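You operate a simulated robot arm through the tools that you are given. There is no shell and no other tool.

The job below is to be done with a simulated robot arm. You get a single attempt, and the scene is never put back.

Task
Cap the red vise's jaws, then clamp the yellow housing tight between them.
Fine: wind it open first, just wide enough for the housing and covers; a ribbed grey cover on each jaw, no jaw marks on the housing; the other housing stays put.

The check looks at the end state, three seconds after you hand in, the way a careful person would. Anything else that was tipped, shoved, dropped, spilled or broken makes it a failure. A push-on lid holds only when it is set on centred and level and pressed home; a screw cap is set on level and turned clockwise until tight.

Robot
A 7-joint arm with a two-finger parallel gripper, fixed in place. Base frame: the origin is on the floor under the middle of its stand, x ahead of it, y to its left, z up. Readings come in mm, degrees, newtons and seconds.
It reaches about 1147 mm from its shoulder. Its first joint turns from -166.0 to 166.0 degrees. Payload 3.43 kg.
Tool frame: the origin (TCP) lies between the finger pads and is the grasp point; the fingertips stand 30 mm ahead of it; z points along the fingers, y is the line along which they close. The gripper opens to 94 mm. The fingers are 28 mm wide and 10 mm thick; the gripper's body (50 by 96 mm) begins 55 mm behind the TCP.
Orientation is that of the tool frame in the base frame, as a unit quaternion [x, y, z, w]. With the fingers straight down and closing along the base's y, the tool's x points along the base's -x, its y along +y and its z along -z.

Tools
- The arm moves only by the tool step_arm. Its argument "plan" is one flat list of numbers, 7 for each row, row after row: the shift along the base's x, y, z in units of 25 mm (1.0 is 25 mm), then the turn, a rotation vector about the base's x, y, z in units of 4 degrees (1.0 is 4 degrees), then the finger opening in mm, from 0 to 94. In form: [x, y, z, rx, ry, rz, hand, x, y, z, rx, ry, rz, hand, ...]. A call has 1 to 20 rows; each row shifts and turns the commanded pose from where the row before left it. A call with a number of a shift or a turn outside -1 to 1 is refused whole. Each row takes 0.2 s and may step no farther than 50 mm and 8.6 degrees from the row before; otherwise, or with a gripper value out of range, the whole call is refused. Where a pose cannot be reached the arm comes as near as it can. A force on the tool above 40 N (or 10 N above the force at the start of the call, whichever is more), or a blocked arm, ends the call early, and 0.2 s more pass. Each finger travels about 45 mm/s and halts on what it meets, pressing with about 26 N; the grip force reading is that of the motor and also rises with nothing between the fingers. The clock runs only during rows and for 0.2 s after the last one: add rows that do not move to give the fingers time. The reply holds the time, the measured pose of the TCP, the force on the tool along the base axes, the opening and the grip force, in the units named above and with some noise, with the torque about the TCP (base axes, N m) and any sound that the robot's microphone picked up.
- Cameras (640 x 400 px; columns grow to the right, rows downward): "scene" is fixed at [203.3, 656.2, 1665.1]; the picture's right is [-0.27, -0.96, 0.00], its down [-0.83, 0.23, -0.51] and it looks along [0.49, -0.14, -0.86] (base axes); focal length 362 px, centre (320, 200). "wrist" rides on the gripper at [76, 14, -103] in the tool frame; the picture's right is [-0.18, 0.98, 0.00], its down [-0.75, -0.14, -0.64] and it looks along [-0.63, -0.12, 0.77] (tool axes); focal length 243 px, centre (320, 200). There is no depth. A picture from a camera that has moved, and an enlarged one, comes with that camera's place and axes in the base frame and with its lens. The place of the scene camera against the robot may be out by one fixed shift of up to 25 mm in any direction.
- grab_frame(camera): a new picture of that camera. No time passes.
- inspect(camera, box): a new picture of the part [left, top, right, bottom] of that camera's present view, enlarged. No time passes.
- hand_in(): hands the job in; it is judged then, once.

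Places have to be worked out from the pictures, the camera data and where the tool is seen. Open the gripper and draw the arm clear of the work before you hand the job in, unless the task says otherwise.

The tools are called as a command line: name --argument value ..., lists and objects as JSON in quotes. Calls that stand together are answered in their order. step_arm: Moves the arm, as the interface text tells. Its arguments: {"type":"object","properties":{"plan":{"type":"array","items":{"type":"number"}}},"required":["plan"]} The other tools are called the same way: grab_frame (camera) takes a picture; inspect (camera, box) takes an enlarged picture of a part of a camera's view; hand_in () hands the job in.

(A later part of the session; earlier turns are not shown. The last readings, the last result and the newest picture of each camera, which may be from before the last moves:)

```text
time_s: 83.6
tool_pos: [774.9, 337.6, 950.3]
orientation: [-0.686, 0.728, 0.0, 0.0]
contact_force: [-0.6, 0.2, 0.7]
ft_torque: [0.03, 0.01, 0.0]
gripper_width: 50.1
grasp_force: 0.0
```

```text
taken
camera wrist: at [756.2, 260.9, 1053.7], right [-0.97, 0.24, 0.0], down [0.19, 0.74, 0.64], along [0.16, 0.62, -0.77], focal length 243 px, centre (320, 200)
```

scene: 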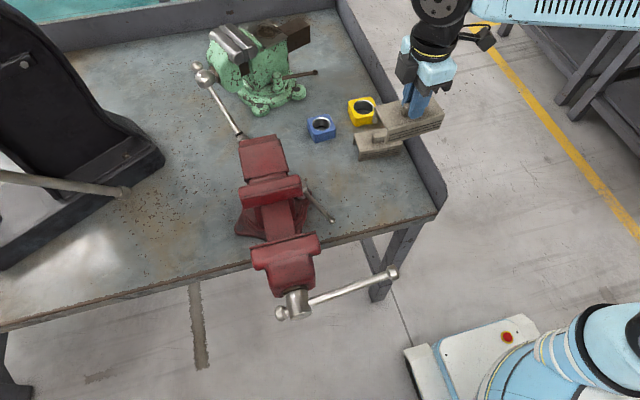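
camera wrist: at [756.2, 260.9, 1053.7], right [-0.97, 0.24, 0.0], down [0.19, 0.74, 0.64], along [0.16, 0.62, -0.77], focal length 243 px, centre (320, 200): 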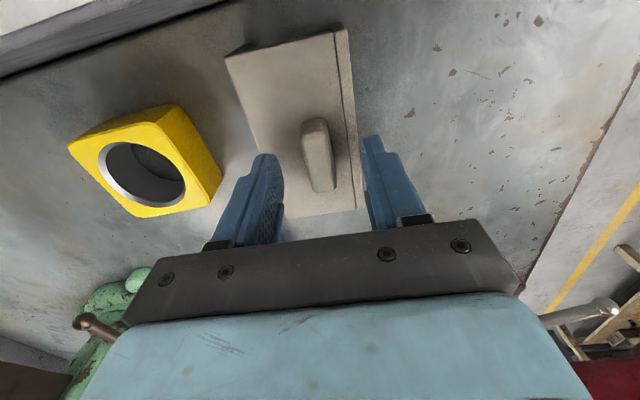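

Aligned within about 3 mm in y. I lower 5 mm, shift -2 mm in y and close on the knob.

step_arm --plan '[0, -0.08, -0.21, 0, 0, 0, 50, 0, 0, 0, 0, 0, 0, 50, 0, 0, 0, 0, 0, 0, 8, 0, 0, 0, 0, 0, 0, 8, 0, 0, 0, 0, 0, 0, 8, 0, 0, 0, 0, 0, 0, 8, 0, 0, 0, 0, 0, 0, 8]'

step_arm --plan '[0, 0, 0.3, 0, 0, 0, 8, 0, 0, 0.6, 0, 0, 0, 8, 0, 0, 1, 0, 0, 0, 8, 0, 0, 1, 0, 0, 0, 8, 0, 0, 1, 0, 0, 0, 8, 0, 0, 1, 0, 0, 0, 8, 0, 0, 1, 0, 0, 0, 8, 0, 0, 1, 0, 0, 0, 8, 0, 0, 1, 0, 0, 0, 8, 0, 0, 1, 0, 0, 0, 8, 0, 0, 0.9, 0, 0, 0, 8, 0, 0, 0, 0, 0, 0, 8]'

grab_frame --camera "wrist"

inspect --camera "wrist" --box '[210, 20, 370, 120]'

```text
time_s: 85.2
tool_pos: [773.9, 334.0, 946.6]
orientation: [-0.685, 0.728, -0.001, -0.001]
contact_force: [-0.5, 0.0, 0.3]
ft_torque: [0.01, -0.02, 0.02]
gripper_width: 14.9
grasp_force: 25.9
```

```text
time_s: 87.8
tool_pos: [775.1, 334.9, 1191.4]
orientation: [-0.685, 0.728, 0.001, -0.001]
contact_force: [0.9, 0.6, 0.0]
ft_torque: [-0.01, -0.01, -0.01]
gripper_width: 15.3
grasp_force: 26.4
```

```text
taken
camera wrist: at [756.5, 258.2, 1294.0], right [-0.97, 0.24, 0.0], down [0.19, 0.74, 0.64], along [0.16, 0.62, -0.77], focal length 243 px, centre (320, 200)
```

wrist: 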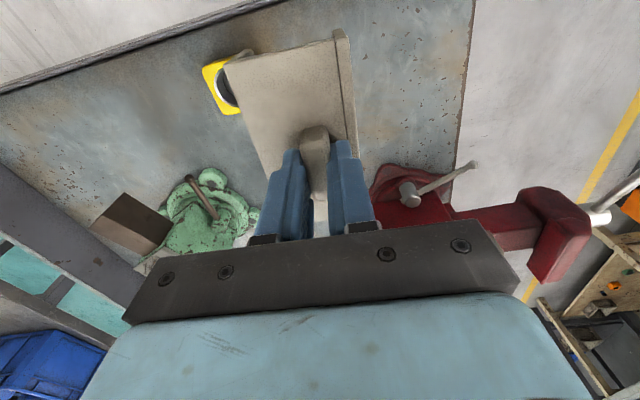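

```text
4.00 times, centred on (290, 70) of wrist
camera zoom: at [756.5, 258.2, 1294.0], right [-0.97, 0.24, 0.0], down [0.19, 0.74, 0.64], along [0.16, 0.62, -0.77], focal length 970 px, centre (440, 720)
```

zoom: 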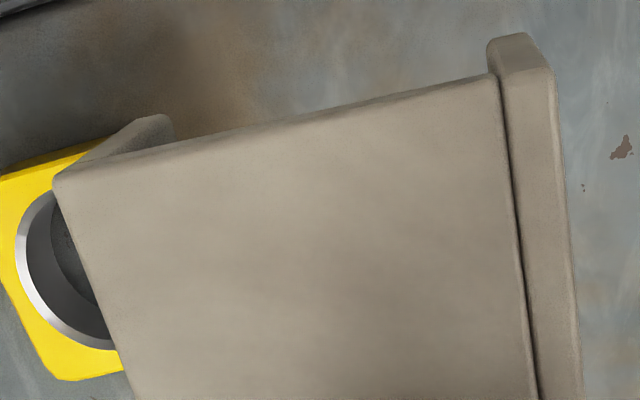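

The second cover is held the same way. It must be flipped so its ribs face +x, so I yaw -176.6° while carrying it (slightly higher) toward the moving jaw.

step_arm --plan '[-0.271, 0.278, 0.08, 0, 0, -1, 8, -0.271, 0.278, 0.08, 0, 0, -1, 8, -0.271, 0.278, 0.08, 0, 0, -1, 8, -0.271, 0.278, 0.08, 0, 0, -1, 8, -0.271, 0.278, 0.08, 0, 0, -1, 8, -0.271, 0.278, 0.08, 0, 0, -1, 8, -0.271, 0.278, 0.08, 0, 0, -1, 8, -0.271, 0.278, 0.08, 0, 0, -1, 8, -0.271, 0.278, 0.08, 0, 0, -1, 8, -0.271, 0.278, 0.08, 0, 0, -1, 8, -0.271, 0.278, 0, 0, 0, -1, 8, -0.271, 0.278, 0, 0, 0, -1, 8, -0.271, 0.278, 0, 0, 0, -1, 8, -0.271, 0.278, 0, 0, 0, -1, 8, -0.271, 0.278, 0, 0, 0, -1, 8, -0.271, 0.278, 0, 0, 0, -1, 8, -0.271, 0.278, 0, 0, 0, -1, 8, -0.271, 0.278, 0, 0, 0, -1, 8, -0.271, 0.278, 0, 0, 0, -1, 8, -0.271, 0.278, 0, 0, 0, -1, 8]'

step_arm --plan '[-0.271, 0.278, 0, 0, 0, -1, 8, -0.271, 0.278, 0, 0, 0, -1, 8, -0.271, 0.278, 0, 0, 0, -1, 8, -0.271, 0.278, 0, 0, 0, -1, 8, -0.271, 0.278, 0, 0, 0, -1, 8, -0.271, 0.278, 0, 0, 0, -1, 8, -0.271, 0.278, 0, 0, 0, -1, 8, -0.271, 0.278, 0, 0, 0, -1, 8, -0.271, 0.278, 0, 0, 0, -1, 8, -0.271, 0.278, 0, 0, 0, -1, 8, -0.271, 0.278, 0, 0, 0, -1, 8, -0.271, 0.278, 0, 0, 0, -1, 8, -0.271, 0.278, 0, 0, 0, -1, 8, -0.271, 0.278, 0, 0, 0, -1, 8, -0.271, 0.278, 0, 0, 0, -1, 8, -0.271, 0.278, 0, 0, 0, -1, 8, -0.271, 0.278, 0, 0, 0, -1, 8, -0.271, 0.278, 0, 0, 0, -1, 8, -0.271, 0.278, 0, 0, 0, -1, 8, -0.271, 0.278, 0, 0, 0, -1, 8]'

step_arm --plan '[-0.271, 0.278, 0, 0, 0, -1, 8, -0.271, 0.278, 0, 0, 0, -1, 8, -0.271, 0.278, 0, 0, 0, -1, 8, -0.271, 0.278, 0, 0, 0, -1, 8, 0, 0, 0, 0, 0, -0.15, 8, 0, 0, 0, 0, 0, 0, 8]'

grab_frame --camera "wrist"

grab_frame --camera "scene"

```text
time_s: 92.0
tool_pos: [639.5, 475.6, 1212.1]
orientation: [-0.056, 0.998, 0.001, 0.0]
contact_force: [0.2, -0.7, 0.2]
ft_torque: [0.0, 0.02, -0.01]
gripper_width: 15.1
grasp_force: 26.1
```

```text
time_s: 96.2
tool_pos: [499.6, 616.0, 1211.7]
orientation: [0.598, 0.801, 0.0, 0.0]
contact_force: [-0.3, -0.7, 0.1]
ft_torque: [0.0, 0.04, -0.01]
gripper_width: 14.9
grasp_force: 26.1
```

```text
time_s: 97.6
tool_pos: [473.5, 641.7, 1211.4]
orientation: [0.708, 0.706, 0.0, -0.001]
contact_force: [0.1, 0.2, -1.6]
ft_torque: [-0.02, 0.01, 0.02]
gripper_width: 15.3
grasp_force: 26.0
```

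```text
taken
camera wrist: at [487.9, 717.4, 1314.5], right [0.98, -0.19, 0.0], down [-0.14, -0.75, 0.64], along [-0.12, -0.63, -0.77], focal length 243 px, centre (320, 200)
```

wrist: 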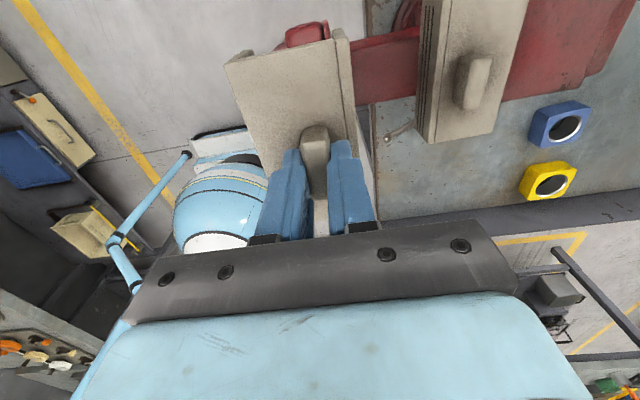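

```text
taken
```

scene: 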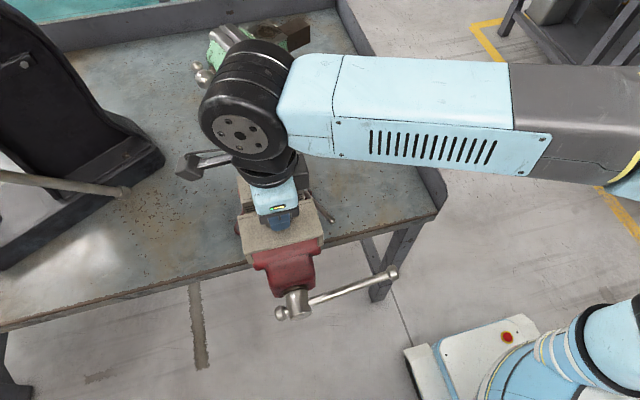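

The cover is flipped and above the moving jaw. I shift +3 mm in x, lower to just above the jaw top, and check alignment.

step_arm --plan '[0.12, -0.03, -0.5, 0, 0, 0, 8, 0, 0, -0.7, 0, 0, 0, 8, 0, 0, -0.6, 0, 0, 0, 8, 0, 0, 0, 0, 0, 0, 8]'

inspect --camera "wrist" --box '[210, 20, 370, 120]'

inspect --camera "scene" --box '[230, 170, 330, 290]'

```text
time_s: 98.6
tool_pos: [477.5, 642.4, 1166.0]
orientation: [0.708, 0.707, 0.0, 0.0]
contact_force: [0.9, 0.5, -0.9]
ft_torque: [0.02, 0.0, -0.01]
gripper_width: 15.1
grasp_force: 25.7
```

```text
4.00 times, centred on (290, 70) of wrist
camera zoom: at [491.7, 717.4, 1268.5], right [0.98, -0.19, 0.0], down [-0.14, -0.75, 0.64], along [-0.12, -0.63, -0.77], focal length 970 px, centre (440, 720)
```

zoom: 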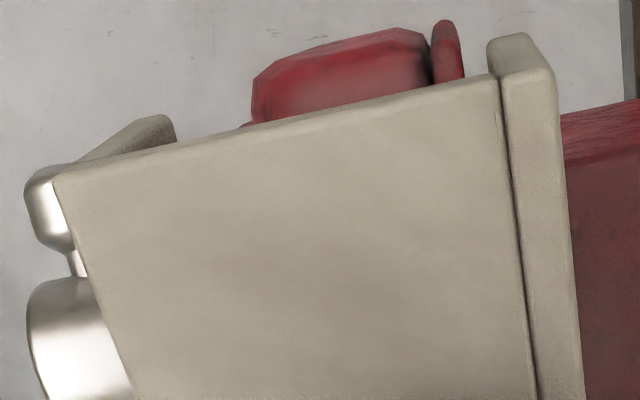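

```text
3.33 times, centred on (280, 230) of scene
camera zoom: at [203.3, 656.2, 1665.1], right [-0.27, -0.96, 0.0], down [-0.83, 0.23, -0.51], along [0.49, -0.14, -0.86], focal length 1205 px, centre (453, 100)
```

zoom: 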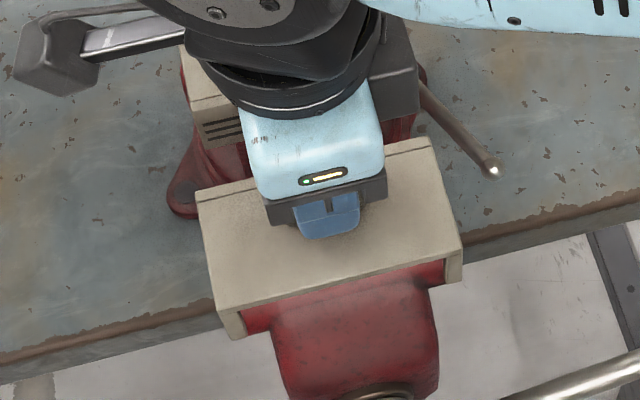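

The alignment mirrors the first placement, with clearance to the pad, the rear tabs and the jaw body. I lower 45 mm.

step_arm --plan '[0, 0, -0.4, 0, 0, 0, 8, 0, 0, -0.5, 0, 0, 0, 8, 0, 0, -0.5, 0, 0, 0, 8, 0, 0, -0.4, 0, 0, 0, 8, 0, 0, 0, 0, 0, 0, 8]'

inspect --camera "wrist" --box '[210, 20, 370, 120]'

inspect --camera "scene" --box '[230, 170, 330, 290]'

```text
time_s: 99.8
tool_pos: [478.6, 644.1, 1120.7]
orientation: [0.707, 0.707, 0.0, 0.0]
contact_force: [0.4, -0.3, -0.6]
ft_torque: [0.0, 0.03, 0.01]
gripper_width: 15.1
grasp_force: 26.1
```

```text
4.00 times, centred on (290, 70) of wrist
camera zoom: at [492.7, 719.6, 1222.9], right [0.98, -0.19, 0.0], down [-0.14, -0.75, 0.64], along [-0.12, -0.63, -0.77], focal length 970 px, centre (440, 720)
```

zoom: 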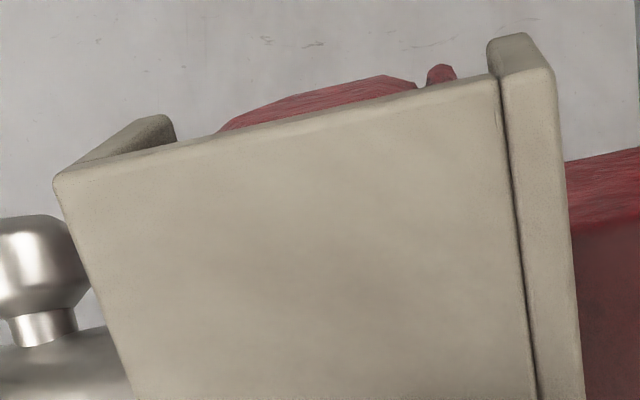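

```text
3.33 times, centred on (280, 230) of scene
camera zoom: at [203.3, 656.2, 1665.1], right [-0.27, -0.96, 0.0], down [-0.83, 0.23, -0.51], along [0.49, -0.14, -0.86], focal length 1205 px, centre (453, 100)
```

zoom: 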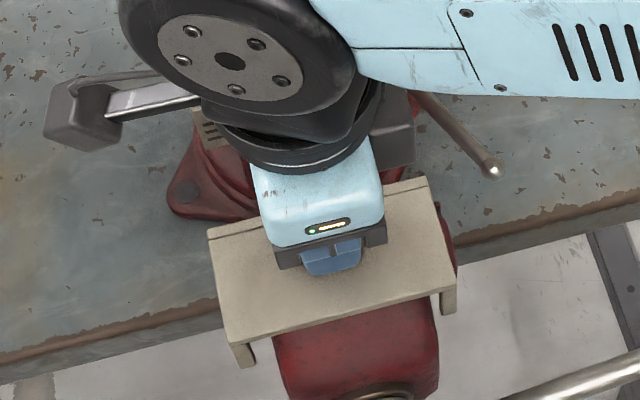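

There was a +2 mm drift in y; I correct it and lower in small steps to seat.

step_arm --plan '[0, -0.1, 0, 0, 0, 0, 8, 0, 0, -0.12, 0, 0, 0, 8, 0, 0, -0.12, 0, 0, 0, 8, 0, 0, 0, 0, 0, 0, 8]'

inspect --camera "wrist" --box '[210, 20, 370, 120]'

```text
time_s: 100.8
tool_pos: [476.2, 639.7, 1116.9]
orientation: [0.708, 0.706, 0.001, -0.001]
contact_force: [1.1, 4.8, 23.4]
ft_torque: [0.14, -0.34, 0.05]
gripper_width: 15.7
grasp_force: 25.9
```

```text
4.00 times, centred on (290, 70) of wrist
camera zoom: at [490.9, 715.0, 1219.2], right [0.98, -0.19, 0.0], down [-0.14, -0.75, 0.64], along [-0.12, -0.63, -0.77], focal length 970 px, centre (440, 720)
```

zoom: 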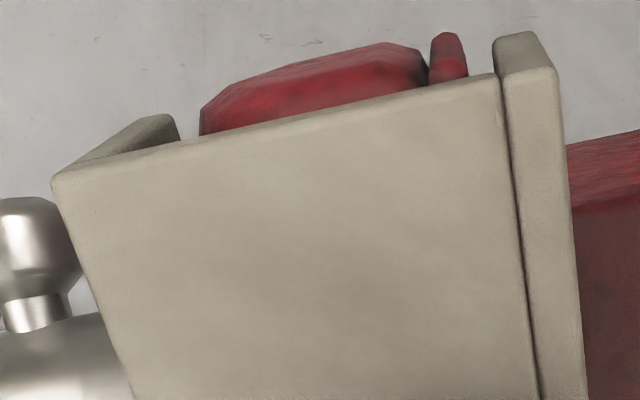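

It seats at TCP z≈1117 (cover top ≈1082, matching the first). I relieve the press, nudge +2 mm in y, and slide it toward -x until the pad touches the jaw face.

step_arm --plan '[0, 0, 0.08, 0, 0, 0, 8, 0, 0.07, 0, 0, 0, 0, 8, -0.06, 0, 0, 0, 0, 0, 8, 0, 0, 0, 0, 0, 0, 8]'

step_arm --plan '[-0.06, 0, 0, 0, 0, 0, 8, 0, 0, 0, 0, 0, 0, 8]'

```text
time_s: 101.8
tool_pos: [475.9, 641.8, 1115.9]
orientation: [0.708, 0.706, 0.0, 0.0]
contact_force: [2.4, -1.6, 7.7]
ft_torque: [-0.19, -0.24, 0.05]
gripper_width: 15.1
grasp_force: 25.6
```

```text
time_s: 102.4
tool_pos: [474.2, 641.5, 1116.9]
orientation: [0.709, 0.706, -0.001, 0.0]
contact_force: [0.3, 1.3, 3.4]
ft_torque: [-0.06, -0.11, 0.08]
gripper_width: 15.3
grasp_force: 25.9
```

I continue nudging toward -x in 1.5 mm steps until the contact force rises.

step_arm --plan '[-0.06, 0, 0, 0, 0, 0, 8, 0, 0, 0, 0, 0, 0, 8]'

inspect --camera "wrist" --box '[210, 20, 370, 120]'

```text
time_s: 103.0
tool_pos: [473.0, 640.6, 1117.0]
orientation: [0.708, 0.706, 0.0, 0.0]
contact_force: [4.0, 1.5, -0.8]
ft_torque: [0.03, -0.15, 0.1]
gripper_width: 15.1
grasp_force: 26.5
```

```text
4.00 times, centred on (290, 70) of wrist
camera zoom: at [487.8, 716.4, 1219.0], right [0.98, -0.19, 0.0], down [-0.14, -0.75, 0.64], along [-0.12, -0.63, -0.77], focal length 970 px, centre (440, 720)
```

zoom: 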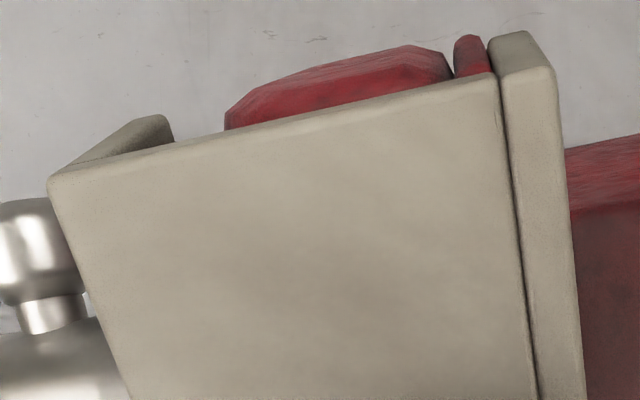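

The pad is now against the moving jaw's face. I press down lightly to seat it, then release and rise.

step_arm --plan '[0, 0, -0.08, 0, 0, 0, 8, 0, 0, -0.04, 0, 0, 0, 8, 0, 0, 0, 0, 0, 0, 8]'

step_arm --plan '[0, 0, 0.1, 0, 0, 0, 8, 0, 0, 0, 0, 0, 0, 24, 0, 0, 0, 0, 0, 0, 30, 0, 0, 0, 0, 0, 0, 30, 0, 0, 0.4, 0, 0, 0, 30, 0, 0, 1, 0, 0, 0, 40, 0, 0, 1, 0, 0, 0, 60, 0, 0, 1, 0, 0, 0, 80, 0, 0, 1, 0, 0, 0, 94, 0, 0, 0.5, 0, 0, 0, 94]'

grab_frame --camera "wrist"

inspect --camera "wrist" --box '[240, 20, 440, 145]'

```text
time_s: 103.8
tool_pos: [473.2, 639.4, 1116.7]
orientation: [0.708, 0.706, 0.001, 0.0]
contact_force: [6.1, 1.0, 23.4]
ft_torque: [-0.08, -0.62, 0.12]
gripper_width: 15.1
grasp_force: 26.0
```

```text
time_s: 106.0
tool_pos: [474.5, 641.6, 1240.6]
orientation: [0.708, 0.707, 0.0, -0.001]
contact_force: [0.7, 0.5, -0.6]
ft_torque: [0.0, 0.02, 0.0]
gripper_width: 94.2
grasp_force: 0.1
```

```text
taken
camera wrist: at [488.1, 716.5, 1342.4], right [0.98, -0.19, 0.0], down [-0.14, -0.75, 0.64], along [-0.12, -0.63, -0.77], focal length 243 px, centre (320, 200)
```

wrist: 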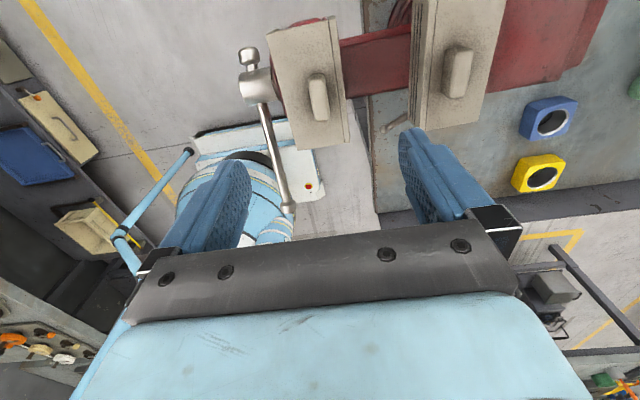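

```text
3.20 times, centred on (340, 82) of wrist
camera zoom: at [488.1, 716.5, 1342.4], right [0.98, -0.19, 0.0], down [-0.14, -0.75, 0.64], along [-0.12, -0.63, -0.77], focal length 776 px, centre (256, 576)
```

zoom: 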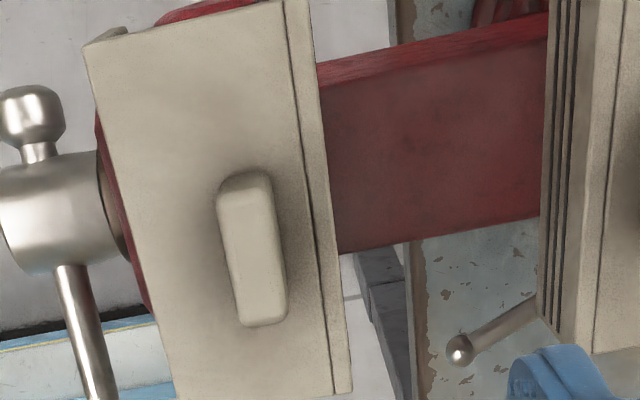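

Both covers are on. I measure the free gap between the two ribbed faces from this view.

inspect --camera "wrist" --box '[400, 20, 500, 120]'

inspect --camera "scene" --box '[230, 150, 340, 290]'

```text
4.00 times, centred on (450, 70) of wrist
camera zoom: at [488.1, 716.5, 1342.4], right [0.98, -0.19, 0.0], down [-0.14, -0.75, 0.64], along [-0.12, -0.63, -0.77], focal length 970 px, centre (-200, 720)
```

zoom: 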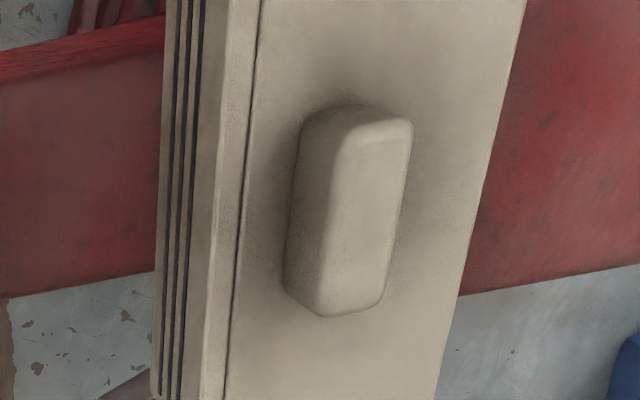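

```text
2.86 times, centred on (285, 220) of scene
camera zoom: at [203.3, 656.2, 1665.1], right [-0.27, -0.96, 0.0], down [-0.83, 0.23, -0.51], along [0.49, -0.14, -0.86], focal length 1033 px, centre (420, 143)
```

zoom: 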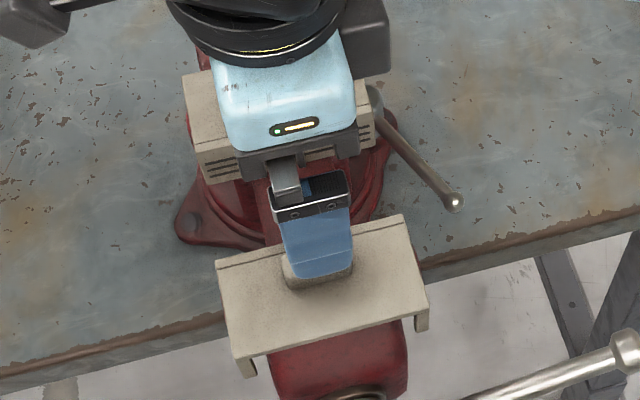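

My estimate puts the fixed cover's pad a few millimetres off the jaw face, so I move the camera over the fixed cover's +y end to see directly how it sits.

step_arm --plan '[1, 0, 0, 0, 0, 0, 94, 1, 0, 0, 0, 0, 0, 94, 1, 0, 0, 0, 0, 0, 94, 1, 0, 0, 0, 0, 0, 94, 0.4, 0, -0.6, 0, 0, 0, 94, 0, 0, -1, 0, 0, 0, 94, 0, 0, -1, 0, 0, 0, 94, 0, 0, 0, 0, 0, 0, 94]'

grab_frame --camera "wrist"

inspect --camera "wrist" --box '[230, 20, 390, 120]'

```text
time_s: 107.8
tool_pos: [584.3, 639.8, 1175.5]
orientation: [0.708, 0.706, -0.001, 0.0]
contact_force: [-0.4, -0.1, -0.9]
ft_torque: [0.01, 0.01, 0.04]
gripper_width: 93.7
grasp_force: 0.1
```

```text
taken
camera wrist: at [598.9, 714.5, 1278.0], right [0.98, -0.19, 0.0], down [-0.14, -0.75, 0.64], along [-0.12, -0.63, -0.77], focal length 243 px, centre (320, 200)
```

wrist: 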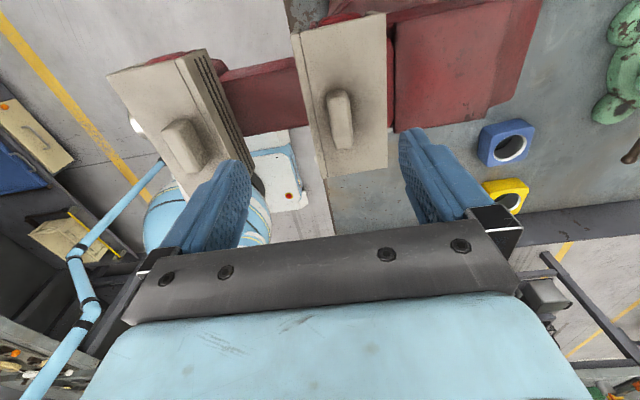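

```text
4.00 times, centred on (310, 70) of wrist
camera zoom: at [598.9, 714.5, 1278.0], right [0.98, -0.19, 0.0], down [-0.14, -0.75, 0.64], along [-0.12, -0.63, -0.77], focal length 970 px, centre (360, 720)
```

zoom: 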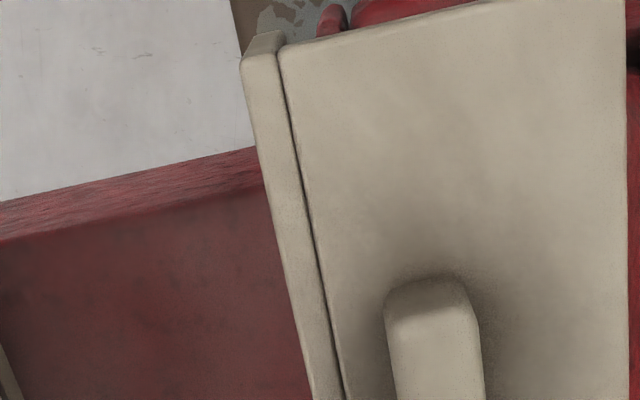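

The fixed cover is level (top ≈1082) but sits about 5 mm off the jaw face. I regrip its knob to slide it flush: hand open 50 mm, centred at x≈601, then down.

step_arm --plan '[0.34, 0.04, 0, 0, 0, 0, 70, 0.34, 0.04, 0, 0, 0, 0, 50, 0, 0, 0, 0, 0, 0, 50, 0, 0, -0.6, 0, 0, 0, 50, 0, 0, -0.6, 0, 0, 0, 50, 0, 0, -0.6, 0, 0, 0, 50, 0, 0, -0.5, 0, 0, 0, 50, 0, 0, 0, 0, 0, 0, 50]'

grab_frame --camera "wrist"

```text
time_s: 109.6
tool_pos: [600.0, 642.7, 1116.2]
orientation: [0.708, 0.706, 0.0, 0.0]
contact_force: [-0.6, -0.2, -0.4]
ft_torque: [-0.02, -0.04, 0.04]
gripper_width: 49.9
grasp_force: 0.0
```

```text
taken
camera wrist: at [613.7, 717.6, 1219.5], right [0.98, -0.19, 0.0], down [-0.14, -0.75, 0.64], along [-0.12, -0.63, -0.77], focal length 243 px, centre (320, 200)
```

wrist: 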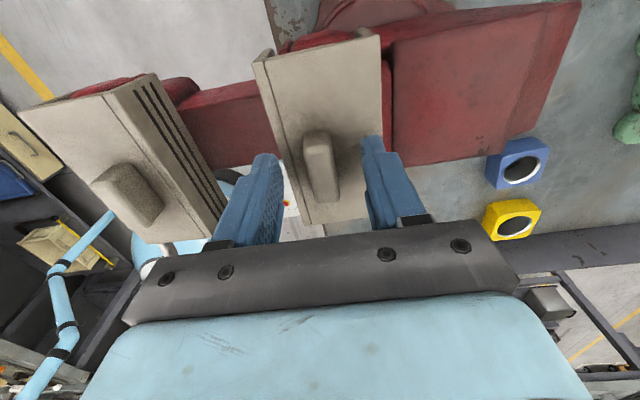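

The knob is centred between the fingers. I close on it and slide toward +x in small steps.

step_arm --plan '[0, 0, 0, 0, 0, 0, 8, 0, 0, 0, 0, 0, 0, 8, 0, 0, 0, 0, 0, 0, 8, 0, 0, 0, 0, 0, 0, 8, 0, 0, 0, 0, 0, 0, 8]'

step_arm --plan '[0.08, 0, 0, 0, 0, 0, 8, 0.08, 0, 0, 0, 0, 0, 8, 0, 0, 0, 0, 0, 0, 8]'

inspect --camera "wrist" --box '[230, 20, 390, 120]'

```text
time_s: 110.8
tool_pos: [599.8, 641.4, 1117.3]
orientation: [0.708, 0.706, 0.0, 0.0]
contact_force: [-0.4, -0.2, 0.6]
ft_torque: [0.01, -0.03, 0.0]
gripper_width: 15.1
grasp_force: 26.3
```

```text
time_s: 111.6
tool_pos: [604.6, 641.9, 1116.2]
orientation: [0.708, 0.706, -0.001, 0.0]
contact_force: [0.0, 0.4, 0.6]
ft_torque: [0.0, 0.03, 0.0]
gripper_width: 15.3
grasp_force: 25.9
```

```text
4.00 times, centred on (310, 70) of wrist
camera zoom: at [618.4, 717.9, 1219.7], right [0.98, -0.19, 0.0], down [-0.14, -0.75, 0.64], along [-0.12, -0.63, -0.77], focal length 970 px, centre (360, 720)
```

zoom: 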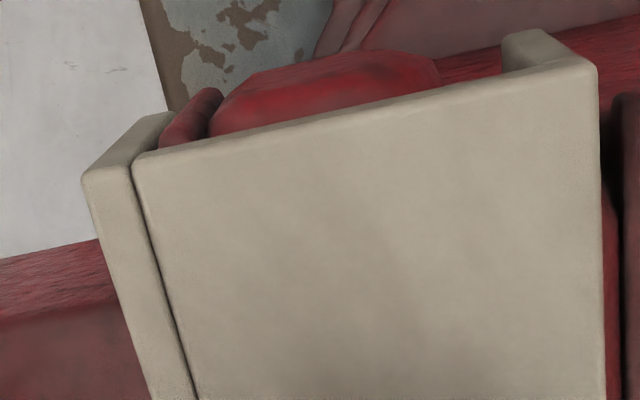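

The pad is nearly flush now. One more 1.5 mm nudge, and I watch the force.

step_arm --plan '[0.06, 0, 0, 0, 0, 0, 8, 0, 0, 0, 0, 0, 0, 8]'

inspect --camera "wrist" --box '[230, 20, 390, 120]'

```text
time_s: 112.2
tool_pos: [604.3, 642.3, 1116.6]
orientation: [0.707, 0.707, 0.0, 0.0]
contact_force: [0.4, 0.2, -0.1]
ft_torque: [0.0, -0.02, -0.01]
gripper_width: 15.2
grasp_force: 26.0
```

```text
4.00 times, centred on (310, 70) of wrist
camera zoom: at [619.0, 718.5, 1219.9], right [0.98, -0.19, 0.0], down [-0.14, -0.75, 0.64], along [-0.12, -0.63, -0.77], focal length 970 px, centre (360, 720)
```

zoom: 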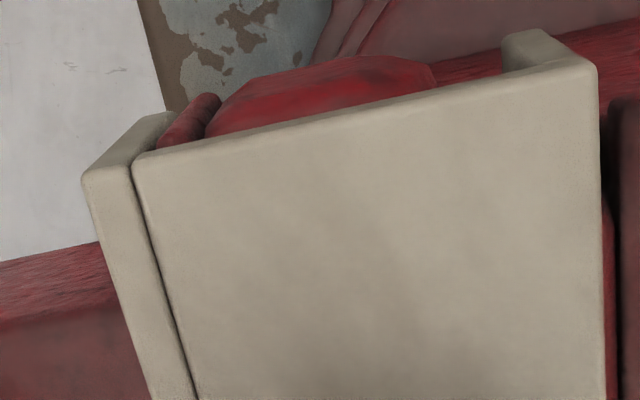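

Still no force; one more nudge.

step_arm --plan '[0.06, 0, 0, 0, 0, 0, 8, 0, 0, 0, 0, 0, 0, 8]'

```text
time_s: 112.8
tool_pos: [606.3, 643.2, 1117.2]
orientation: [0.708, 0.706, 0.001, 0.0]
contact_force: [-2.0, -0.2, -0.3]
ft_torque: [0.0, 0.11, 0.1]
gripper_width: 15.5
grasp_force: 25.9
```

Contact begins at TCP x≈606. I open the fingers in place with no other motion and look.

step_arm --plan '[0, 0, 0, 0, 0, 0, 20, 0, 0, 0, 0, 0, 0, 30, 0, 0, 0, 0, 0, 0, 40, 0, 0, 0, 0, 0, 0, 40]'

inspect --camera "wrist" --box '[230, 20, 390, 120]'

```text
time_s: 113.8
tool_pos: [605.6, 642.3, 1117.0]
orientation: [0.708, 0.706, 0.0, -0.001]
contact_force: [0.0, -0.1, -0.4]
ft_torque: [0.01, -0.01, -0.04]
gripper_width: 40.3
grasp_force: 0.0
```

```text
4.00 times, centred on (310, 70) of wrist
camera zoom: at [620.9, 718.5, 1219.9], right [0.98, -0.19, 0.0], down [-0.14, -0.75, 0.64], along [-0.12, -0.63, -0.77], focal length 970 px, centre (360, 720)
```

zoom: 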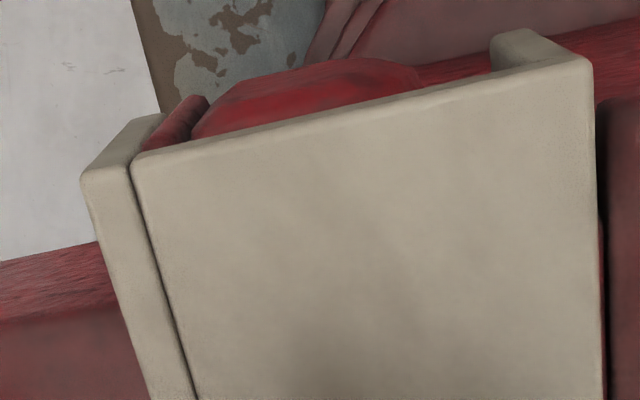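

The fixed cover now sits flush against the jaw and stayed there. I rise, then travel to the yellow housing while yawing back to 0° with the hand fully open.

step_arm --plan '[0, 0, 1, 0, 0, 0, 40, 0, 0, 1, 0, 0, 0, 40, 0, 0, 1, 0, 0, 0, 60, 0, 0, 0.3, 0, 0, 0, 94, 0.7, -0.7, 0, 0, 0, 1, 94, 0.7, -0.7, 0, 0, 0, 1, 94, 0.7, -0.7, 0, 0, 0, 1, 94, 0.7, -0.7, 0, 0, 0, 1, 94, 0.7, -0.7, 0, 0, 0, 1, 94, 0.7, -0.7, 0, 0, 0, 1, 94, 0.7, -0.7, 0, 0, 0, 1, 94, 0.7, -0.7, 0, 0, 0, 1, 94, 0.7, -0.7, 0, 0, 0, 1, 94, 0.7, -0.7, 0, 0, 0, 1, 94, 0.7, -0.7, 0, 0, 0, 1, 94, 0.7, -0.7, 0, 0, 0, 1, 94, 0.7, -0.7, 0, 0, 0, 1, 94, 0.7, -0.7, 0, 0, 0, 1, 94, 0.7, -0.7, 0, 0, 0, 1, 94, 0.7, -0.7, 0, 0, 0, 1, 94]'

step_arm --plan '[0.3, -0.7, 0, 0, 0, 1, 94, 0.3, -0.3, 0, 0, 0, 1, 94, 0, 0, 0, 0, 0, 1, 94, 0, 0, 0, 0, 0, 1, 94, 0, 0, 0, 0, 0, 1, 94, 0, 0, 0, 0, 0, 1, 94, 0, 0, 0, 0, 0, 1, 94, 0, 0, 0, 0, 0, 1, 94, 0, 0, 0, 0, 0, 1, 94, 0, 0, 0, 0, 0, 1, 94, 0, 0, 0, 0, 0, 0.5, 94, 0, 0, 0, 0, 0, 0, 94]'

grab_frame --camera "wrist"

grab_frame --camera "scene"

```text
time_s: 118.0
tool_pos: [886.7, 361.6, 1198.4]
orientation: [0.225, 0.974, 0.0, -0.001]
contact_force: [-0.7, 0.6, 0.1]
ft_torque: [0.01, -0.01, 0.0]
gripper_width: 94.0
grasp_force: 0.0
```

```text
time_s: 120.6
tool_pos: [901.8, 339.0, 1199.8]
orientation: [-0.139, 0.99, 0.0, 0.0]
contact_force: [0.1, 0.5, -1.1]
ft_torque: [0.02, 0.02, 0.0]
gripper_width: 93.9
grasp_force: 0.0
```

```text
taken
camera wrist: at [824.3, 329.6, 1301.6], right [-0.09, 1.0, 0.0], down [0.76, 0.07, 0.64], along [0.64, 0.06, -0.77], focal length 243 px, centre (320, 200)
```

wrist: 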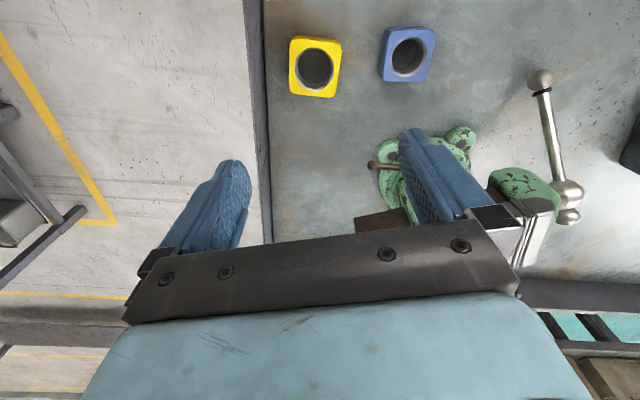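

```text
taken
```

scene: 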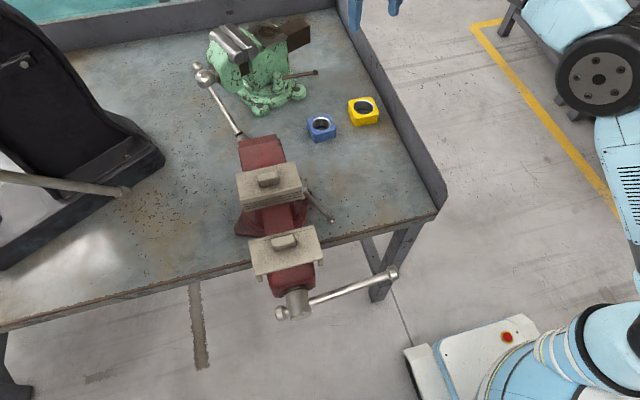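

I over-rotated by 16°; I'll correct that. First I enlarge the housings to measure the yellow one's exact pose.

inspect --camera "wrist" --box '[270, 0, 450, 120]'

inspect --camera "scene" --box '[230, 150, 340, 290]'

```text
3.33 times, centred on (360, 60) of wrist
camera zoom: at [824.3, 329.6, 1301.6], right [-0.09, 1.0, 0.0], down [0.76, 0.07, 0.64], along [0.64, 0.06, -0.77], focal length 809 px, centre (187, 667)
```

zoom: 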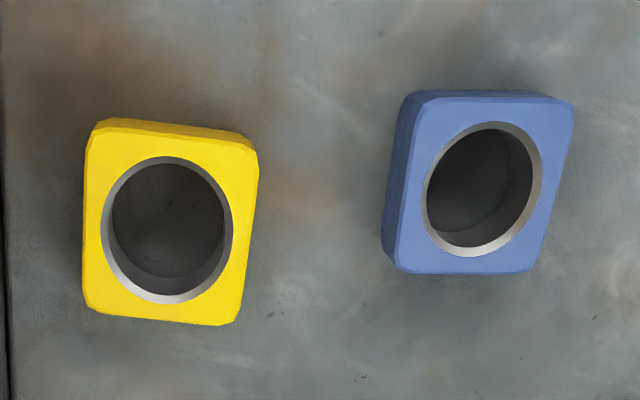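

```text
2.86 times, centred on (285, 220) of scene
camera zoom: at [203.3, 656.2, 1665.1], right [-0.27, -0.96, 0.0], down [-0.83, 0.23, -0.51], along [0.49, -0.14, -0.86], focal length 1033 px, centre (420, 143)
```

zoom: 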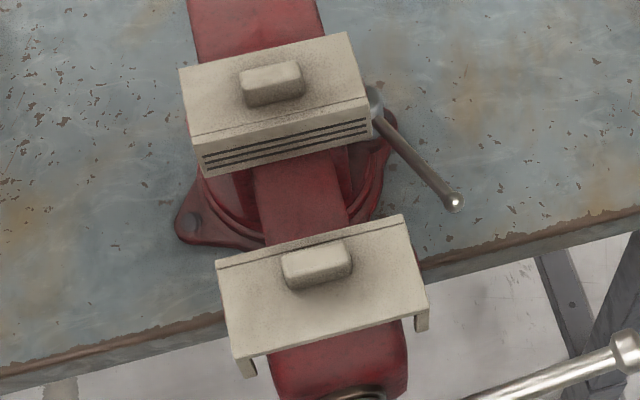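

The housing's centre is (908, 329), about 71 mm square, yaw about -1°. The covers look properly seated. I align the tool (-17° yaw) and descend to z≈960 first to re-check.

step_arm --plan '[0.13, -0.2, 0, 0, 0, -1, 94, 0.13, -0.2, 0, 0, 0, -1, 94, 0, 0, 0, 0, 0, -1, 94, 0, 0, 0, 0, 0, -1, 94, 0, 0, -1, 0, 0, -0.25, 94, 0, 0, -1, 0, 0, 0, 94, 0, 0, -1, 0, 0, 0, 94, 0, 0, -1, 0, 0, 0, 94, 0, 0, -1, 0, 0, 0, 94, 0, 0, -1, 0, 0, 0, 94, 0, 0, -1, 0, 0, 0, 94, 0, 0, -1, 0, 0, 0, 94, 0, 0, -1, 0, 0, 0, 94, 0, 0, 0, 0, 0, 0, 94]'

grab_frame --camera "wrist"

inspect --camera "scene" --box '[310, 50, 440, 150]'

```text
time_s: 123.6
tool_pos: [906.3, 329.5, 973.3]
orientation: [0.01, 1.0, 0.0, -0.001]
contact_force: [0.6, -0.3, -0.5]
ft_torque: [0.03, 0.0, 0.03]
gripper_width: 93.9
grasp_force: 0.0
```

```text
taken
camera wrist: at [831.6, 343.6, 1075.6], right [0.2, 0.98, 0.0], down [0.75, -0.16, 0.64], along [0.63, -0.13, -0.77], focal length 243 px, centre (320, 200)
```

wrist: 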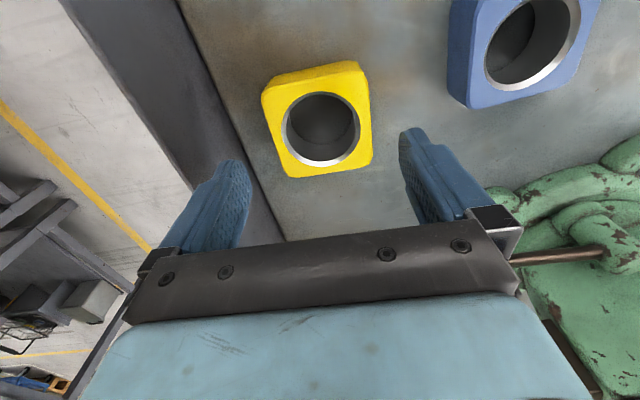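

```text
4.00 times, centred on (375, 100) of scene
camera zoom: at [203.3, 656.2, 1665.1], right [-0.27, -0.96, 0.0], down [-0.83, 0.23, -0.51], along [0.49, -0.14, -0.86], focal length 1446 px, centre (100, 600)
```

zoom: 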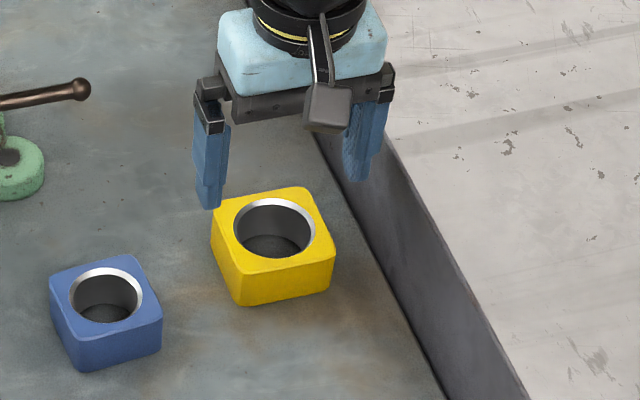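

Centred to within 1–2 mm. I lower to TCP z≈903 and close on the housing's y-faces.

step_arm --plan '[0.04, 0, -1, 0, 0, 0, 94, 0, 0, -1, 0, 0, 0, 94, 0, 0, -0.8, 0, 0, 0, 94, 0, 0, 0, 0, 0, 0, 94]'

step_arm --plan '[0, 0, 0, 0, 0, 0, 60, 0, 0, 0, 0, 0, 0, 60, 0, 0, 0, 0, 0, 0, 60, 0, 0, 0, 0, 0, 0, 60]'

grab_frame --camera "wrist"

inspect --camera "scene" --box '[310, 50, 440, 150]'

```text
time_s: 124.6
tool_pos: [907.6, 327.0, 903.6]
orientation: [0.01, 1.0, 0.0, 0.0]
contact_force: [0.0, 0.4, 1.2]
ft_torque: [0.04, 0.01, -0.02]
gripper_width: 94.1
grasp_force: 0.1
```

```text
time_s: 125.6
tool_pos: [907.6, 326.9, 905.0]
orientation: [0.01, 1.0, 0.0, 0.0]
contact_force: [-0.6, 0.8, 0.4]
ft_torque: [0.2, -0.04, 0.04]
gripper_width: 77.2
grasp_force: 25.8
```

```text
taken
camera wrist: at [831.6, 342.0, 1007.2], right [0.2, 0.98, 0.0], down [0.75, -0.16, 0.64], along [0.63, -0.13, -0.77], focal length 243 px, centre (320, 200)
```

wrist: 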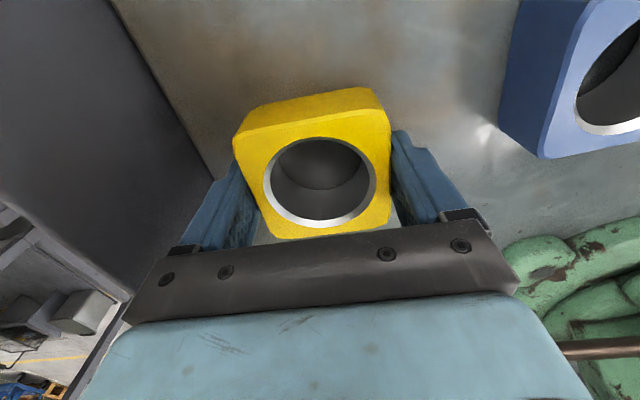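

```text
4.00 times, centred on (375, 100) of scene
camera zoom: at [203.3, 656.2, 1665.1], right [-0.27, -0.96, 0.0], down [-0.83, 0.23, -0.51], along [0.49, -0.14, -0.86], focal length 1446 px, centre (100, 600)
```

zoom: 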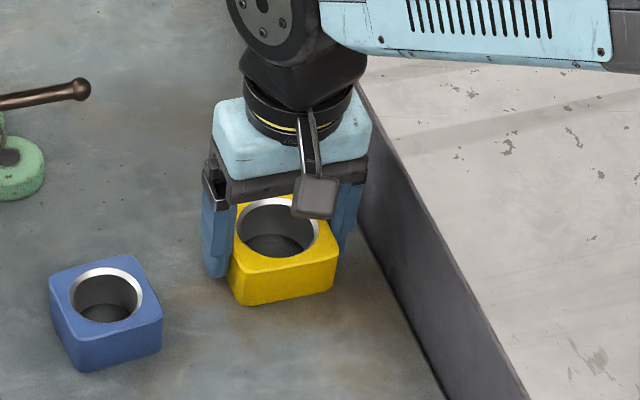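

The grip stopped at 77.2 mm, wider than my ~71 mm estimate. I enlarge both views to see what the fingers are touching before lifting.

inspect --camera "wrist" --box '[200, 70, 440, 260]'

inspect --camera "scene" --box '[350, 85, 410, 130]'

```text
2.11 times, centred on (320, 165) of wrist
camera zoom: at [831.6, 342.0, 1007.2], right [0.2, 0.98, 0.0], down [0.75, -0.16, 0.64], along [0.63, -0.13, -0.77], focal length 511 px, centre (320, 274)
```

zoom: 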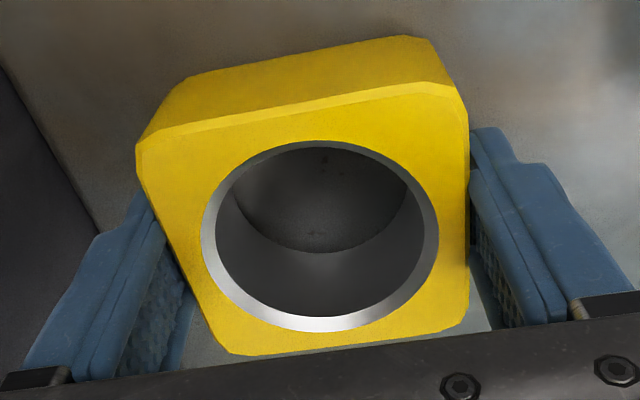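

```text
8.89 times, centred on (380, 108) of scene
camera zoom: at [203.3, 656.2, 1665.1], right [-0.27, -0.96, 0.0], down [-0.83, 0.23, -0.51], along [0.49, -0.14, -0.86], focal length 3214 px, centre (-213, 1022)
```

zoom: 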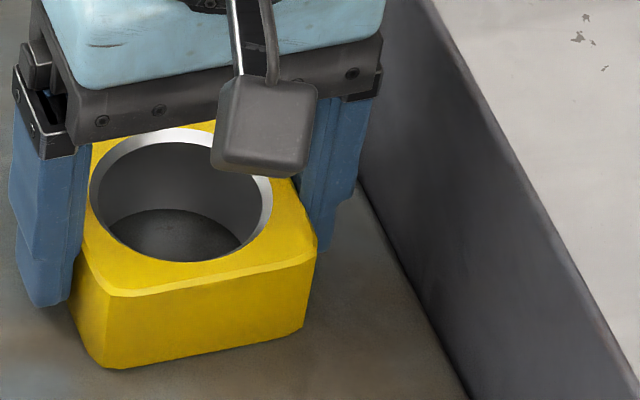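

The gripper reading says the housing is 77 mm wide (its top edges are bevelled), so the current gap of about 82 mm between pads is too tight. I release it untouched, rise, and will wind the vise open further.

step_arm --plan '[0, 0, 0, 0, 0, 0, 94, 0, 0, 0, 0, 0, 0, 94, 0, 0, 0, 0, 0, 0, 94, 0, 0, 0.5, 0, 0, 0, 94, 0, 0, 1, 0, 0, 0, 94, 0, 0, 1, 0, 0, 0, 94, 0, 0, 1, 0, 0, 0, 94, 0, 0, 1, 0, 0, 0, 94, 0, 0, 1, 0, 0, 0, 94, 0, 0, 1, 0, 0, 0, 94, 0, 0, 1, 0, 0, 0, 94, 0, 0, 1, 0, 0, 0, 94, 0, 0, 1, 0, 0, 0, 94]'

inspect --camera "wrist" --box '[270, 0, 450, 120]'

```text
time_s: 128.4
tool_pos: [910.8, 330.4, 1143.2]
orientation: [0.01, 1.0, 0.0, -0.001]
contact_force: [0.8, -0.5, -0.4]
ft_torque: [-0.03, -0.02, -0.01]
gripper_width: 94.0
grasp_force: 0.1
```

```text
3.33 times, centred on (360, 60) of wrist
camera zoom: at [834.7, 345.5, 1246.7], right [0.2, 0.98, 0.0], down [0.75, -0.16, 0.64], along [0.63, -0.13, -0.77], focal length 809 px, centre (187, 667)
```

zoom: 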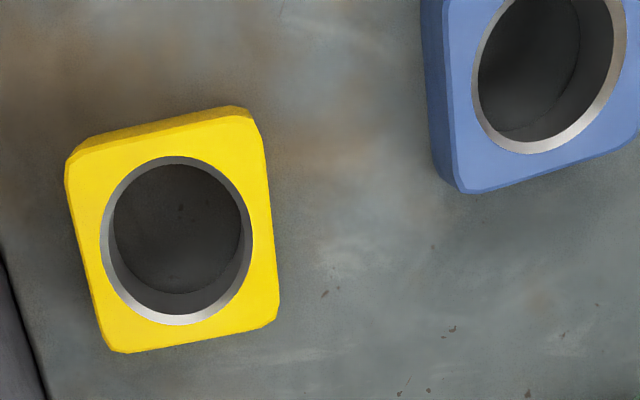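

The housing is still in place. I travel back to the front of the vise at height, yawing to +90° on the way.

step_arm --plan '[-1, 0.2, 0.2, 0, 0, 1, 50, -1, 0.2, 0.2, 0, 0, 1, 20, -1, 0.2, 0, 0, 0, 1, 0, -1, 0.2, 0, 0, 0, 1, 0, -1, 0.2, 0, 0, 0, 1, 0, -1, 0.2, 0, 0, 0, 1, 0, -1, 0.2, 0, 0, 0, 1, 0, -1, 0.2, 0, 0, 0, 1, 0, -1, 0.2, 0, 0, 0, 1, 0, -1, 0.2, 0, 0, 0, 1, 0, -1, 0.2, 0, 0, 0, 1, 0, -1, 0.2, 0, 0, 0, 1, 0, -1, 0.2, 0, 0, 0, 1, 0, -1, 0.2, 0, 0, 0, 1, 0, -1, 0.2, 0, 0, 0, 1, 0, -1, 0.2, 0, 0, 0, 1, 0, -1, 0.2, 0, 0, 0, 1, 0, -1, 0.2, 0, 0, 0, 1, 0, -1, 0.2, 0, 0, 0, 1, 0, -1, 0.2, 0, 0, 0, 1, 0]'

step_arm --plan '[-1, 0, 0, 0, 0, 1, 0, -1, 0, 0, 0, 0, 1, 0, -1, 0, 0, 0, 0, 0.77, 0, -1, 0, 0, 0, 0, 0, 0, -0.6, 0, 0, 0, 0, 0, 0, 0, 0, 0, 0, -1, 0, 0, 0, 0, 0, 0, -1, 0, 0, 0, 0, 0, 0, -1, 0, 0, 0, 0, 0, 0, -1, 0, 0, 0, 0, 0, 0, -1, 0, 0, 0, 0, 0, 0, -1, 0, 0, 0, 0, 0, 0, -1, 0, 0, 0, 0, 0, 0, -1, 0, 0, 0, 0, 0, 0, -1, 0, 0, 0, 0, 0, 0, -1, 0, 0, 0, 0, 0, 0, -1, 0, 0]'

```text
time_s: 132.6
tool_pos: [407.5, 428.5, 1151.3]
orientation: [-0.636, 0.772, -0.001, 0.0]
contact_force: [0.3, -0.6, -0.3]
ft_torque: [-0.01, 0.01, 0.03]
gripper_width: 0.0
grasp_force: 26.3
```

```text
time_s: 136.0
tool_pos: [294.6, 428.0, 1152.1]
orientation: [-0.656, 0.656, -0.265, 0.264]
contact_force: [0.7, -0.1, 0.9]
ft_torque: [0.02, 0.02, 0.0]
gripper_width: 0.1
grasp_force: 26.2
```

I finish the pitch while moving down beside the bar's -y part (still short of it in x).

step_arm --plan '[0, 0.4, -0.58, 0, -1, 0, 0, 0, 0.4, -0.58, 0, -1, 0, 0, 0, 0.4, -0.58, 0, -1, 0, 0, 0, 0.4, -0.58, 0, -1, 0, 0, 0, 0.4, -0.58, 0, -1, 0, 0, 0, 0.4, -0.58, 0, -1, 0, 0, 0, 0.4, -0.58, 0, -1, 0, 0, 0, 0.4, -0.58, 0, -1, 0, 0, 0, 0.4, -0.58, 0, -1, 0, 0, 0, 0.4, -0.58, 0, -1, 0, 0, 0, 0.4, -0.58, 0, -1, 0, 0, 0, 0.2, -0.3, 0, -0.5, 0, 0, 0, 0, 0, 0, 0, 0, 0]'

inspect --camera "scene" --box '[230, 150, 410, 350]'

grab_frame --camera "wrist"

```text
time_s: 138.8
tool_pos: [294.1, 544.0, 985.6]
orientation: [0.5, -0.5, 0.5, -0.5]
contact_force: [0.4, 0.1, 0.7]
ft_torque: [-0.01, -0.01, 0.02]
gripper_width: 0.2
grasp_force: 25.6
```

```text
2.00 times, centred on (320, 250) of scene
camera zoom: at [203.3, 656.2, 1665.1], right [-0.27, -0.96, 0.0], down [-0.83, 0.23, -0.51], along [0.49, -0.14, -0.86], focal length 723 px, centre (320, 100)
```

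zoom: 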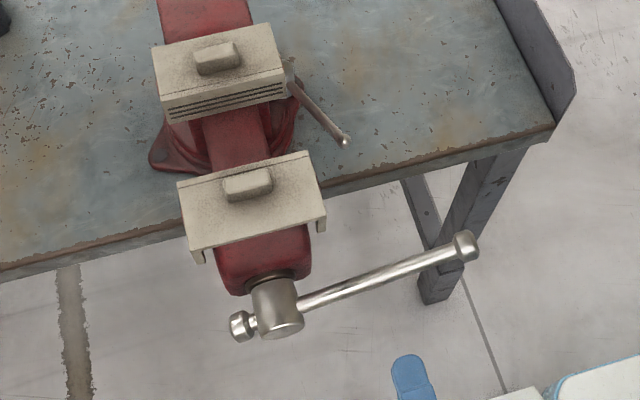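

```text
taken
camera wrist: at [191.8, 466.9, 972.0], right [0.0, 0.18, -0.98], down [-0.64, 0.75, 0.14], along [0.77, 0.63, 0.12], focal length 243 px, centre (320, 200)
```

wrist: 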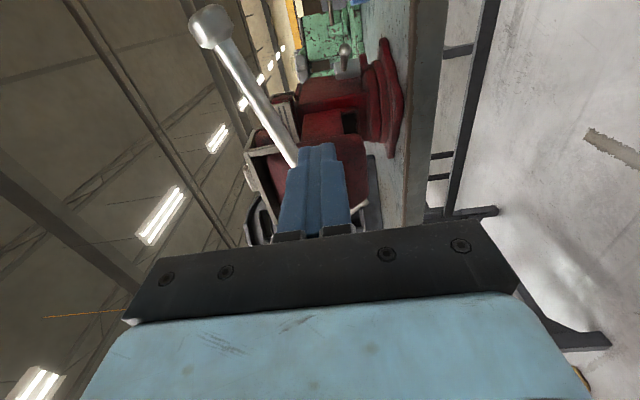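

I insert the fingers under the bar, then push it up and over by about 90° (following the jaw's slow -x travel).

step_arm --plan '[1, 0, 0, 0, 0, 0, 0, 1, 0, 0, 0, 0, 0, 0, 1, 0, 0, 0, 0, 0, 0, 0.36, 0.08, 0.2, 0, 0, 0, 0, 0, 0, 0, 0, 0, 0, 0]'

step_arm --plan '[0, 0, 0.35, 0, 0, 0, 0, -0.045, 0.128, 0.984, 0, 0, 0, 0, -0.045, 0.38, 0.916, 0, 0, 0, 0, -0.045, 0.604, 0.788, 0, 0, 0, 0, -0.045, 0.788, 0.604, 0, 0, 0, 0, -0.045, 0.916, 0.38, 0, 0, 0, 0, 0, 0, 0, 0, 0, 0, 0]'

inspect --camera "scene" --box '[230, 150, 410, 350]'

```text
time_s: 140.0
tool_pos: [378.0, 543.9, 989.3]
orientation: [0.5, -0.5, 0.501, -0.5]
contact_force: [0.4, 0.5, -0.6]
ft_torque: [-0.01, -0.05, 0.03]
gripper_width: 0.2
grasp_force: 26.0
```

```text
time_s: 141.6
tool_pos: [371.7, 615.9, 1091.1]
orientation: [-0.5, 0.5, -0.5, 0.5]
contact_force: [-0.3, -0.5, 0.4]
ft_torque: [0.01, -0.01, 0.02]
gripper_width: 0.0
grasp_force: 25.7
```

```text
2.00 times, centred on (320, 250) of scene
camera zoom: at [203.3, 656.2, 1665.1], right [-0.27, -0.96, 0.0], down [-0.83, 0.23, -0.51], along [0.49, -0.14, -0.86], focal length 723 px, centre (320, 100)
```

zoom: 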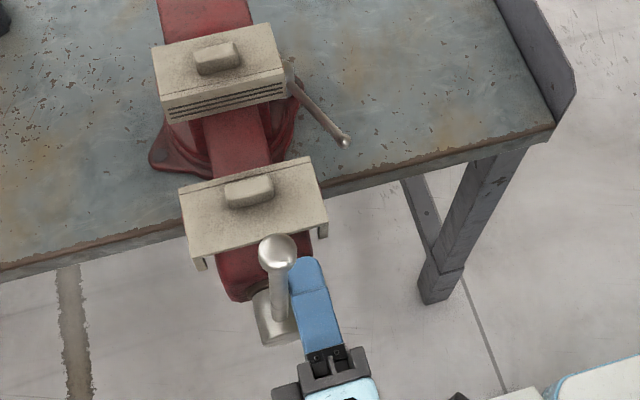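

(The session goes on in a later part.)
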